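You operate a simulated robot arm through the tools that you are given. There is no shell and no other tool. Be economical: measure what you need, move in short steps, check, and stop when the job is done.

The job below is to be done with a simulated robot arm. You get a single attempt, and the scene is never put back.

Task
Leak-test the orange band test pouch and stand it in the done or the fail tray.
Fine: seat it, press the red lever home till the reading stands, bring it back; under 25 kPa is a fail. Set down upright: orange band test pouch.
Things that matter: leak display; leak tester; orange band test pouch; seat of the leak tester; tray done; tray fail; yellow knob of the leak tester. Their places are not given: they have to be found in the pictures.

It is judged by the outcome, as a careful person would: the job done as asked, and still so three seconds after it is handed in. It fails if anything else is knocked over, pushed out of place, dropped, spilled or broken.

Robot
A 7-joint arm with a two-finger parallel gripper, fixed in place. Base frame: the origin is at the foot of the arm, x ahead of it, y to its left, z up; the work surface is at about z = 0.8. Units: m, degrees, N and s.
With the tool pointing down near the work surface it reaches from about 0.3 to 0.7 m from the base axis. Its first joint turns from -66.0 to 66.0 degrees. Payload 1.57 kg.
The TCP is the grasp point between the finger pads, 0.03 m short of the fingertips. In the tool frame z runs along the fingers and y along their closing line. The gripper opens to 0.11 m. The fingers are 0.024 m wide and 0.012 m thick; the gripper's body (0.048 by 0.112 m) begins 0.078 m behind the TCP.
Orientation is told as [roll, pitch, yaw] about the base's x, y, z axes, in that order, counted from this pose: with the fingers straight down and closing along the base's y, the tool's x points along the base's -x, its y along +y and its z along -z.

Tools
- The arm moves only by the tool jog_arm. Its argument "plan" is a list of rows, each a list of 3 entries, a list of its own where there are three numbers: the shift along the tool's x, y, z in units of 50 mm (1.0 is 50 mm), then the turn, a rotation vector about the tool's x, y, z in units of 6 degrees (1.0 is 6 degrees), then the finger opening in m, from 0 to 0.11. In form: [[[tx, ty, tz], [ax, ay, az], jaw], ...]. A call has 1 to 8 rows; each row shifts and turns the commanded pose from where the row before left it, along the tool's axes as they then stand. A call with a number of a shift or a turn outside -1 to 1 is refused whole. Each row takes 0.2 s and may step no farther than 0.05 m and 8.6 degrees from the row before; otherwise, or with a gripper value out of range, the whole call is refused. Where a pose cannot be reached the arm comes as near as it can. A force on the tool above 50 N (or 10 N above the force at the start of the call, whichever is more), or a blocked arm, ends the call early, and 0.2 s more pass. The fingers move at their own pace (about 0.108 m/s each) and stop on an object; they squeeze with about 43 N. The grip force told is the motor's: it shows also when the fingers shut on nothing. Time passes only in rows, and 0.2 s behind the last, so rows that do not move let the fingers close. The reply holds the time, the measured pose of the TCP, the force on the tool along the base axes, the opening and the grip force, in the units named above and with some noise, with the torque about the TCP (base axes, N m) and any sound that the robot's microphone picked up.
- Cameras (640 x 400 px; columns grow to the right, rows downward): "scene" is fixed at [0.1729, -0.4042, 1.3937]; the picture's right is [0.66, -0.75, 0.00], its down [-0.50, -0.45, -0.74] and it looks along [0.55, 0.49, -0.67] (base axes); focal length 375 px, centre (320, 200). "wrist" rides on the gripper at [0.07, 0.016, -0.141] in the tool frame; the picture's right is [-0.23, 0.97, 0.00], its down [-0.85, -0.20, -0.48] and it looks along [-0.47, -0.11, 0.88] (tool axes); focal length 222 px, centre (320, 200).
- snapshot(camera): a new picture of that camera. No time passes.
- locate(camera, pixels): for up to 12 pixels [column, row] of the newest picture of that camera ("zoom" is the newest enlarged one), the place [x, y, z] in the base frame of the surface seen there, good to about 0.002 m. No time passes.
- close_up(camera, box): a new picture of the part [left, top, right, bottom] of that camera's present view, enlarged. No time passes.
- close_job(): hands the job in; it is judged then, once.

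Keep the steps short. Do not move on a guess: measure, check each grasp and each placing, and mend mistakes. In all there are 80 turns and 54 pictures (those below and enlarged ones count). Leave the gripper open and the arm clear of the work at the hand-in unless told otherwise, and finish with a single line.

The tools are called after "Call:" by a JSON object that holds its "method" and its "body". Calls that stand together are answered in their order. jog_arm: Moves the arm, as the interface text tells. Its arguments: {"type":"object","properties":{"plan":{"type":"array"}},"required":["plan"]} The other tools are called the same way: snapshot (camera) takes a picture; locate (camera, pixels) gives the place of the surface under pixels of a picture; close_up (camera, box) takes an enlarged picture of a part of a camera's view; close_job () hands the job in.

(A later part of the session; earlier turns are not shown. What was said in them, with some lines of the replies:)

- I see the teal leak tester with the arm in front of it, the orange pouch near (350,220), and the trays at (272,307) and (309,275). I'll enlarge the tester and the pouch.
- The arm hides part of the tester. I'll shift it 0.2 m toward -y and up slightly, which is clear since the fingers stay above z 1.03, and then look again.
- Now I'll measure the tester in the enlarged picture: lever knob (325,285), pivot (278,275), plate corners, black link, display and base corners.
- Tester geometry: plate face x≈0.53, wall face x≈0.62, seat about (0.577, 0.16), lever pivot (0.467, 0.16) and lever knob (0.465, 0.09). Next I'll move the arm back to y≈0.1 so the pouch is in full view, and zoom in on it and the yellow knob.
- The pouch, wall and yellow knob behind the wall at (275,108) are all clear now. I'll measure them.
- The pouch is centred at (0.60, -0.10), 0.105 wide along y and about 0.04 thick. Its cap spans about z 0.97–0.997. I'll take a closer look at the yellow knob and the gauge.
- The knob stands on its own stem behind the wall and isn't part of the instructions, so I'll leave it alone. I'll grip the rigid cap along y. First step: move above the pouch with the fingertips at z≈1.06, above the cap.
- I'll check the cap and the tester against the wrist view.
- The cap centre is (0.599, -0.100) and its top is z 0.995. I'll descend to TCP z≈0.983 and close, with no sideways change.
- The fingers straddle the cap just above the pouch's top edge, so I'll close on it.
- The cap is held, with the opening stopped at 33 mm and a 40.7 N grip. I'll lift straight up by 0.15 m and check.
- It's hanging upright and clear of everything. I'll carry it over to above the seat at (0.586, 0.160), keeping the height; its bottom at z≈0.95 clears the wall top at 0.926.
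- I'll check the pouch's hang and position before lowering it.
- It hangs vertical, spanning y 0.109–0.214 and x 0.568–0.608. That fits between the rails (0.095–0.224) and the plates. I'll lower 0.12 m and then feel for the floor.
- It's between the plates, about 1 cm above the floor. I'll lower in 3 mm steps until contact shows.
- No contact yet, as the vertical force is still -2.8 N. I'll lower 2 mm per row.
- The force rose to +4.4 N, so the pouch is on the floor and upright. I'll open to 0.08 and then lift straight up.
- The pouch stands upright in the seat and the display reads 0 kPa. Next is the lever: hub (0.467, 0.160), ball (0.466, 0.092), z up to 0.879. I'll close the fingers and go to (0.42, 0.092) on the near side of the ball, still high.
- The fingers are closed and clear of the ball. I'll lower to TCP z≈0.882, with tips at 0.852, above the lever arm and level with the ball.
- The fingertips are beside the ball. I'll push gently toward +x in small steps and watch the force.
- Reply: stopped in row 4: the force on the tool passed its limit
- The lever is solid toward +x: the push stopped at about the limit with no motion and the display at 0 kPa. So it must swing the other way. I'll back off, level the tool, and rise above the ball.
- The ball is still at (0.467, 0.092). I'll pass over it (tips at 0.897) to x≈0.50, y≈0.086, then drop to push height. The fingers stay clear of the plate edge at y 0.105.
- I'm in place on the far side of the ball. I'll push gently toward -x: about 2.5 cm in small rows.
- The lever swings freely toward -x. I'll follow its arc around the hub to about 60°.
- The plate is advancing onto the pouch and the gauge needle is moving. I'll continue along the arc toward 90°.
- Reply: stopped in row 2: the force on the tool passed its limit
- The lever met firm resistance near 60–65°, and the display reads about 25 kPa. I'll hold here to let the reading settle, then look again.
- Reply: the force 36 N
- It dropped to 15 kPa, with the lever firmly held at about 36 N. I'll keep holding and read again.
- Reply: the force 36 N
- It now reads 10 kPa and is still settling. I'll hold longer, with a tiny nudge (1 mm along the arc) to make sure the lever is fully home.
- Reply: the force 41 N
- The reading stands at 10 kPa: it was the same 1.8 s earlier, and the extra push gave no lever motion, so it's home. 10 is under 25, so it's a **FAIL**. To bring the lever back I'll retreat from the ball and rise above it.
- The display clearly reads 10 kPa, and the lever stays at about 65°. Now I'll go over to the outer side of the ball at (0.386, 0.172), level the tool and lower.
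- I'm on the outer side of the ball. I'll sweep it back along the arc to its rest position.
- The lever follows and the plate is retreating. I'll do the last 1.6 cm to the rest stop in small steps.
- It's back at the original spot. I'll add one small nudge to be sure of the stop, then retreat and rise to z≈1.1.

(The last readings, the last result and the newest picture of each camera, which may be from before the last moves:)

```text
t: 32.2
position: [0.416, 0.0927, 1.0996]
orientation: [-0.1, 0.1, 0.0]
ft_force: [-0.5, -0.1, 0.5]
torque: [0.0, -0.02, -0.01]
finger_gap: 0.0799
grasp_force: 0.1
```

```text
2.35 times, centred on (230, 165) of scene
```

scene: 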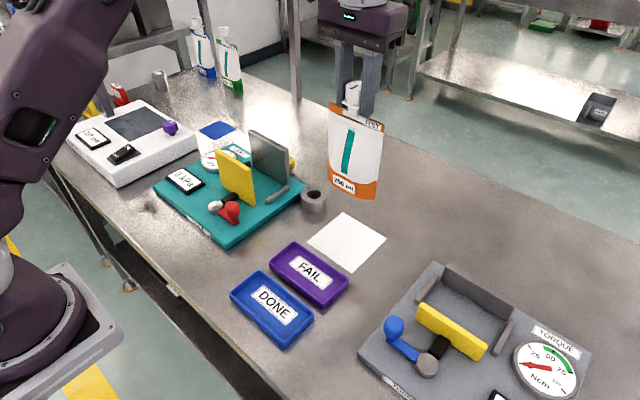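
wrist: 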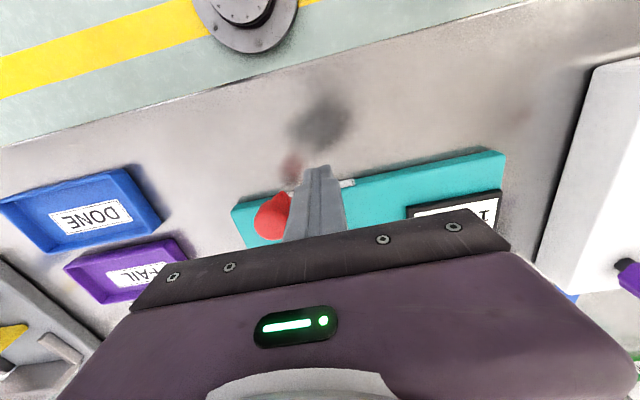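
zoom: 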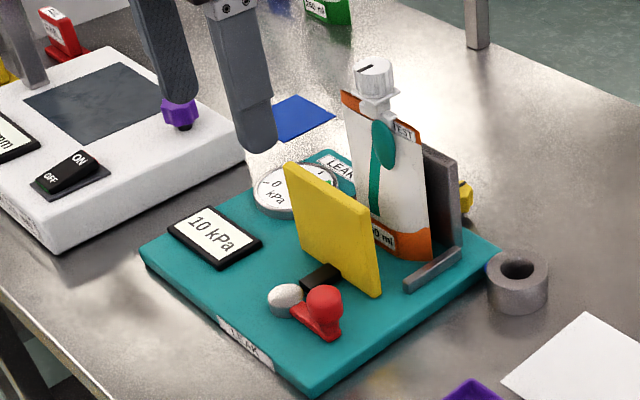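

The lever is back, the plate is open and the pouch stands, slightly shifted toward the wall. I'll measure its cap and body again.

Call:
{"method": "locate", "body": {"camera": "zoom", "pixels": [[374, 66], [358, 80], [393, 80], [374, 90], [344, 95], [418, 138], [378, 170], [395, 200], [405, 235], [428, 255], [410, 200]]}}

Call:
{"method": "snapshot", "body": {"camera": "wrist"}}

```text
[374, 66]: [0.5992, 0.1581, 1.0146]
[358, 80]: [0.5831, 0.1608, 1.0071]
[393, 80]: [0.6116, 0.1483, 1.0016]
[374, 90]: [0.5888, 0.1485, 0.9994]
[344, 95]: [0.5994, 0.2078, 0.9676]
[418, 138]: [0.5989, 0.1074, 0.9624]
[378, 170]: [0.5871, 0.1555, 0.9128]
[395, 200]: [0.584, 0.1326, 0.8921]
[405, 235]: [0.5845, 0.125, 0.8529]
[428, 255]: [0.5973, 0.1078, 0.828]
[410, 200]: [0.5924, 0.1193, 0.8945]
```

```text
15 pictures are left
```

wrist: 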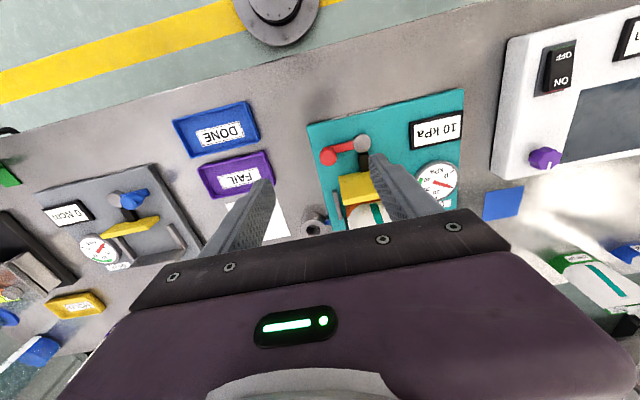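

It's upright with the cap at (0.598, 0.158) and top z 1.015. I'll move above it.

Call:
{"method": "jog_arm", "body": {"plan": [[[-0.728, 0.26, 0], [0, 0, 0], 0.08], [[-0.728, 0.26, 0], [0, 0, 0], 0.08], [[-0.728, 0.26, 0], [0, 0, 0], 0.08], [[-0.728, 0.26, 0], [0, 0, 0], 0.08], [[-0.728, 0.26, 0], [0, 0, 0], 0.08]]}}

Call:
{"method": "snapshot", "body": {"camera": "wrist"}}

Call:
{"method": "locate", "body": {"camera": "wrist", "pixels": [[320, 156], [312, 156], [332, 156], [320, 146], [320, 165]]}}

```text
t: 33.4
position: [0.6001, 0.156, 1.1002]
orientation: [-0.2, 0.1, -0.1]
ft_force: [0.1, -0.9, -0.5]
torque: [-0.02, 0.0, -0.04]
finger_gap: 0.0803
grasp_force: 0.0
```

```text
14 pictures are left
```

wrist: 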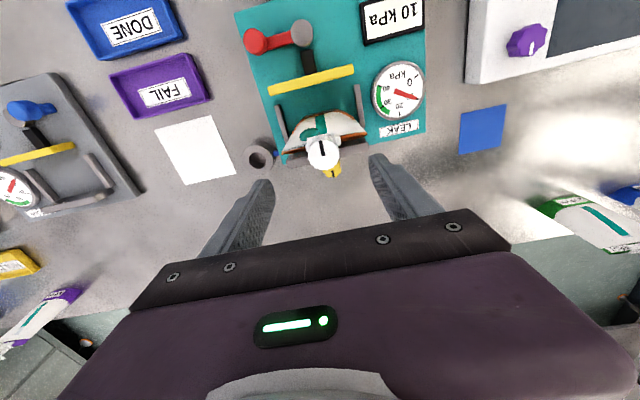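

```text
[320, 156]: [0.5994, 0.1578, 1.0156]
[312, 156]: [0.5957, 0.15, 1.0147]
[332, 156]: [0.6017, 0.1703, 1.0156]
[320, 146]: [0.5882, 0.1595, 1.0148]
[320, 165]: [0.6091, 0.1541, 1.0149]
```

The cap centre is about (0.599, 0.159). I'll shift y by +2.5 mm, descend 0.096 m to TCP 1.004 and close.

Call:
{"method": "jog_arm", "body": {"plan": [[[0.02, 0.05, 0.6], [0, 0, 0], 0.08], [[0, 0, 0.7], [0, 0, 0], 0.08], [[0, 0, 0.6], [0, 0, 0], 0.08], [[0, 0, 0], [0, 0, 0], 0.04], [[0, 0, 0], [0, 0, 0], 0.02], [[0, 0, 0], [0, 0, 0], 0.0], [[0, 0, 0], [0, 0, 0], 0.0]]}}

Call:
{"method": "close_up", "body": {"camera": "scene", "box": [200, 90, 300, 190]}}

```text
t: 35.0
position: [0.5999, 0.1624, 1.0031]
orientation: [-0.1, 0.1, 0.0]
ft_force: [-0.3, 1.3, 0.0]
torque: [0.0, -0.01, 0.0]
finger_gap: 0.0328
grasp_force: 41.2
```

```text
4.00 times, centred on (250, 140) of scene
```

zoom: 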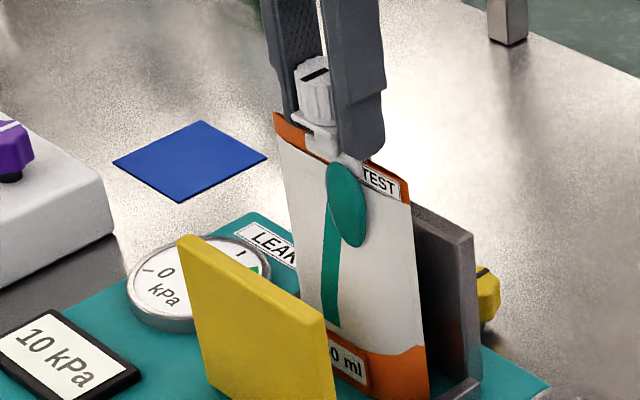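

The cap is gripped at 33 mm and 41 N. I'll ease 6 mm away from the wall, then lift 0.14 m.

Call:
{"method": "jog_arm", "body": {"plan": [[[0.12, 0, -0.08], [0, 0, 0], 0.0], [[0, 0, -0.5], [0, 0, 0], 0.0], [[0, 0, -0.7], [0, 0, 0], 0.0], [[0, 0, -0.7], [0, 0, 0], 0.0], [[0, 0, -0.7], [0, 0, 0], 0.0]]}}

Call:
{"method": "snapshot", "body": {"camera": "scene"}}

```text
t: 36.2
position: [0.5945, 0.1615, 1.1396]
orientation: [0.0, 0.1, 0.0]
ft_force: [-0.6, 0.4, -2.9]
torque: [0.01, 0.0, 0.0]
finger_gap: 0.0327
grasp_force: 40.9
```

```text
12 pictures are left
```

scene: 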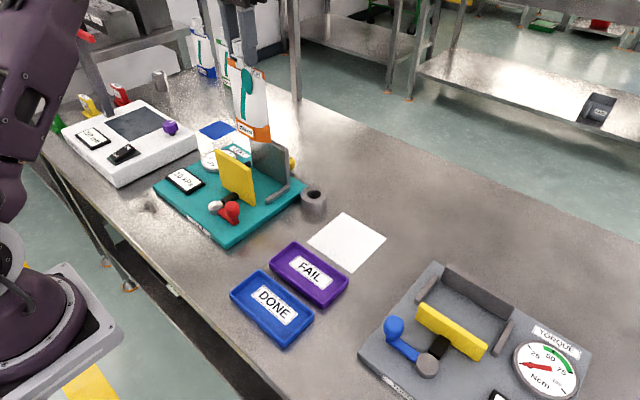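

It's lifted cleanly. I'll measure the FAIL tray's rim and floor exactly before carrying.

Call:
{"method": "locate", "body": {"camera": "scene", "pixels": [[270, 262], [292, 243], [347, 283], [325, 306], [309, 275], [280, 253], [337, 295], [318, 263], [297, 284]]}}

Call:
{"method": "close_up", "body": {"camera": "scene", "box": [260, 230, 360, 320]}}

```text
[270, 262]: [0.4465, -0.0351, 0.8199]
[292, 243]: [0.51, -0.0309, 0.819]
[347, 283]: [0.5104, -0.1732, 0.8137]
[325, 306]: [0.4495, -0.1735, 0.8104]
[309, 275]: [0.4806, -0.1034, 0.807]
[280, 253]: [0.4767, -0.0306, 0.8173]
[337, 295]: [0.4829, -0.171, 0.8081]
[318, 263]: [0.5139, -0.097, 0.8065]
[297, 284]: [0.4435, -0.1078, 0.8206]
```

```text
4.44 times, centred on (310, 275) of scene
```

zoom: 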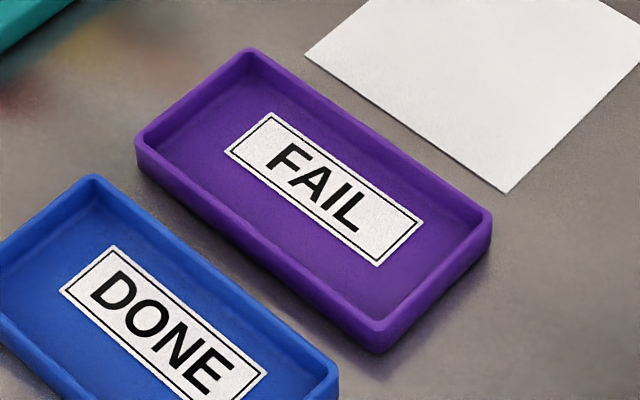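

The FAIL tray centre is (0.480, -0.102), with its floor at z 0.8065 and rim at 0.82. I'll carry the pouch above it.

Call:
{"method": "jog_arm", "body": {"plan": [[[0.2, -0.453, 0], [0, 0, 0], 0.0], [[0.324, -0.753, 0], [0, 0, 0], 0.0], [[0.324, -0.753, 0], [0, 0, 0], 0.0], [[0.324, -0.753, 0], [0, 0, 0], 0.0], [[0.324, -0.753, 0], [0, 0, 0], 0.0], [[0.324, -0.753, 0], [0, 0, 0], 0.0], [[0.324, -0.753, 0], [0, 0, 0], 0.0], [[0.124, -0.3, 0], [0, 0, 0], 0.0]]}}

Call:
{"method": "snapshot", "body": {"camera": "scene"}}

```text
t: 38.0
position: [0.4795, -0.1028, 1.1402]
orientation: [-0.1, 0.2, 0.0]
ft_force: [0.5, 0.6, -2.9]
torque: [-0.01, 0.0, 0.02]
finger_gap: 0.0329
grasp_force: 40.9
```

```text
10 pictures are left
```

scene: 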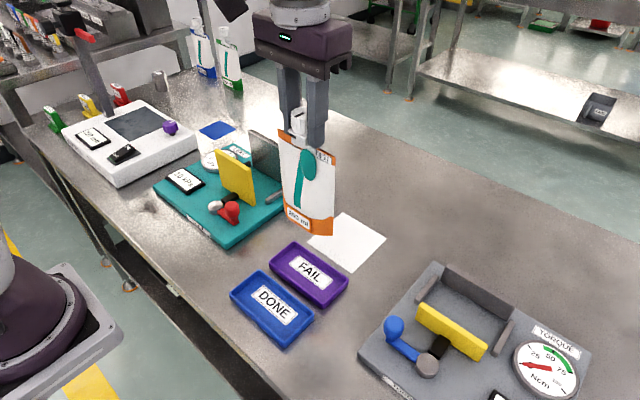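

Call:
{"method": "locate", "body": {"camera": "scene", "pixels": [[281, 135], [335, 160], [288, 214], [331, 232], [300, 200], [310, 218], [295, 217]]}}

Call:
{"method": "jog_arm", "body": {"plan": [[[0, 0, 0.6], [0, 0, 0], 0.0], [[0, 0, 0.7], [0, 0, 0], 0.0], [[0, 0, 0.6], [0, 0, 0], 0.0], [[0, 0, 0.4], [0, 0, 0], 0.0]]}}

Call:
{"method": "close_up", "body": {"camera": "scene", "box": [240, 180, 370, 320]}}

```text
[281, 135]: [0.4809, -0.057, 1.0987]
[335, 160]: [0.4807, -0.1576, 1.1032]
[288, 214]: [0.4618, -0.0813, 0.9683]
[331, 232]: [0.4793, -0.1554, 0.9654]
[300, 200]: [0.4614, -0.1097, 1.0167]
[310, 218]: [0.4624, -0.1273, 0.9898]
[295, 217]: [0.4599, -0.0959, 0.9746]
```

```text
t: 39.0
position: [0.4809, -0.1013, 1.0263]
orientation: [-0.2, -0.1, -0.2]
ft_force: [0.1, 0.4, -2.9]
torque: [0.03, 0.02, -0.01]
finger_gap: 0.033
grasp_force: 41.2
```

```text
2.86 times, centred on (305, 250) of scene
```

zoom: 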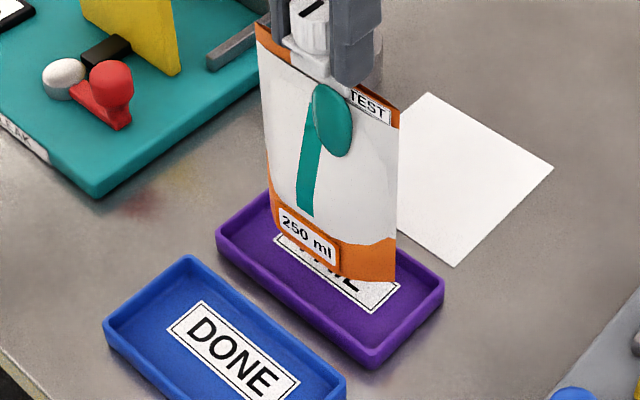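

The pouch is upright over the tray. I'll shift 3 mm in +y, lower 0.03 m, then step gently to contact.

Call:
{"method": "jog_arm", "body": {"plan": [[[0, 0.06, 0.3], [0, 0, 0], 0.0], [[0, 0, 0.26], [0, 0, 0], 0.0], [[0, 0, 0.06], [0, 0, 0], 0.0], [[0, 0, 0.05], [0, 0, 0], 0.0]]}}

```text
t: 40.0
position: [0.4816, -0.0996, 0.9895]
orientation: [-0.1, 0.1, -0.1]
ft_force: [-0.3, 0.3, -3.5]
torque: [0.0, 0.03, -0.04]
finger_gap: 0.0331
grasp_force: 40.8
```

No contact yet, so I'll lower another 1.5–3 mm.

Call:
{"method": "jog_arm", "body": {"plan": [[[0, 0, 0.03], [0, 0, 0], 0.0], [[0, 0, 0], [0, 0, 0], 0.0]]}}

```text
t: 40.6
position: [0.4801, -0.1004, 0.9887]
orientation: [-0.2, 0.1, -0.1]
ft_force: [-1.0, -0.1, -2.9]
torque: [0.03, 0.01, 0.01]
finger_gap: 0.0329
grasp_force: 40.7
```

Call:
{"method": "jog_arm", "body": {"plan": [[[0, 0, 0.03], [0, 0, 0], 0.0], [[0, 0, 0], [0, 0, 0], 0.0]]}}

```text
t: 41.2
position: [0.4813, -0.1002, 0.9887]
orientation: [-0.1, 0.0, -0.2]
ft_force: [-0.7, 0.2, 3.5]
torque: [0.4, 0.07, 0.0]
finger_gap: 0.0329
grasp_force: 40.8
```

There's contact (+3.5 N), with a slight torque about x. I'll check the seating in a picture before release.

Call:
{"method": "close_up", "body": {"camera": "scene", "box": [240, 170, 370, 320]}}

Call:
{"method": "locate", "body": {"camera": "zoom", "pixels": [[285, 260], [350, 300], [385, 312], [430, 315], [240, 250], [320, 285]]}}

```text
2.67 times, centred on (305, 245) of scene
```

zoom: 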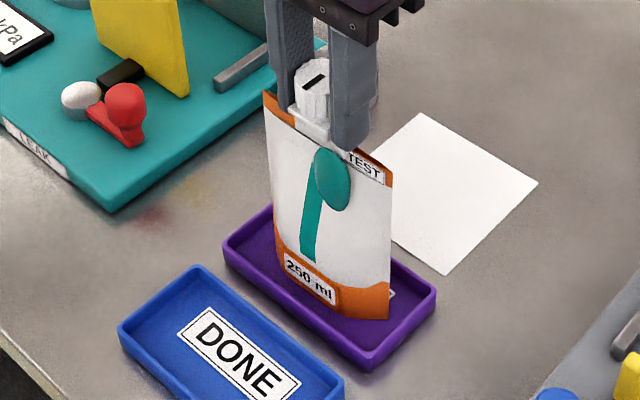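

```text
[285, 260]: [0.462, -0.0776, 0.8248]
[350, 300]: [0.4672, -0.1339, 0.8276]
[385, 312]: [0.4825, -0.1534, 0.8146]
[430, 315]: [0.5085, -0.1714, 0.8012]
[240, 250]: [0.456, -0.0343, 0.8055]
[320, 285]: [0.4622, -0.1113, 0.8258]
```

The pouch sits flat inside the tray: front x 0.462, right edge y -0.153, both within the rims. I'll open and rise straight up.

Call:
{"method": "jog_arm", "body": {"plan": [[[0, 0, 0], [0, 0, 0], 0.05], [[0, 0, 0], [0, 0, 0], 0.08], [[0, 0, 0], [0, 0, 0], 0.08], [[0, 0, -0.4], [0, 0, 0], 0.08], [[0, 0, -0.8], [0, 0, 0], 0.08], [[0, 0, -0.8], [0, 0, 0], 0.08], [[0, 0, -0.8], [0, 0, 0], 0.1]]}}

Call:
{"method": "jog_arm", "body": {"plan": [[[0.9, 0, 0], [0, 0, 0], 0.11], [[0.9, 0, 0], [0, 0, 0], 0.11], [[0, 0.6, 0], [0, 0, 0], 0.11], [[0, 0.9, 0], [0, 0, 0], 0.11], [[0, 0.9, 0], [0, 0, 0], 0.11], [[0, 0, 0], [0, 0, 0], 0.11]]}}

Call:
{"method": "snapshot", "body": {"camera": "scene"}}

```text
t: 42.8
position: [0.4807, -0.1002, 1.1285]
orientation: [-0.1, 0.1, -0.1]
ft_force: [-0.4, -0.5, -0.5]
torque: [0.0, 0.02, -0.02]
finger_gap: 0.1001
grasp_force: 0.1
```

```text
t: 44.2
position: [0.3908, 0.0219, 1.1276]
orientation: [0.0, 0.1, -0.1]
ft_force: [1.1, -0.3, -0.6]
torque: [-0.03, 0.01, 0.02]
finger_gap: 0.1101
grasp_force: 0.1
```

```text
7 pictures are left
```

scene: 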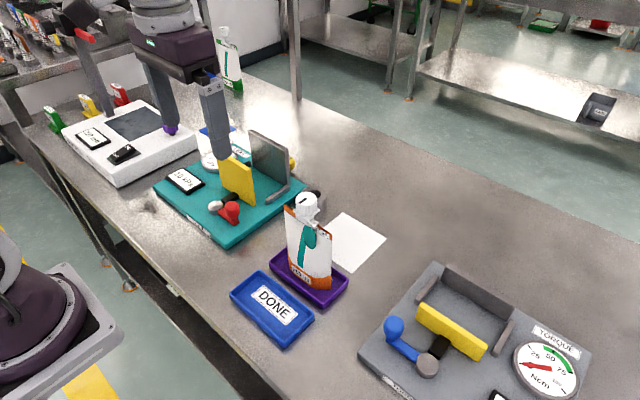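

The pouch stands upright in the FAIL tray, the lever is back, nothing else has moved, and the gripper is open and clear. I'm handing in.

Call:
{"method": "close_job", "body": {}}

```text
The job is handed in.
```

The orange band test pouch settled at 10 kPa, under the 25 kPa limit, so it failed and now stands upright in the FAIL tray with the red lever back at rest.
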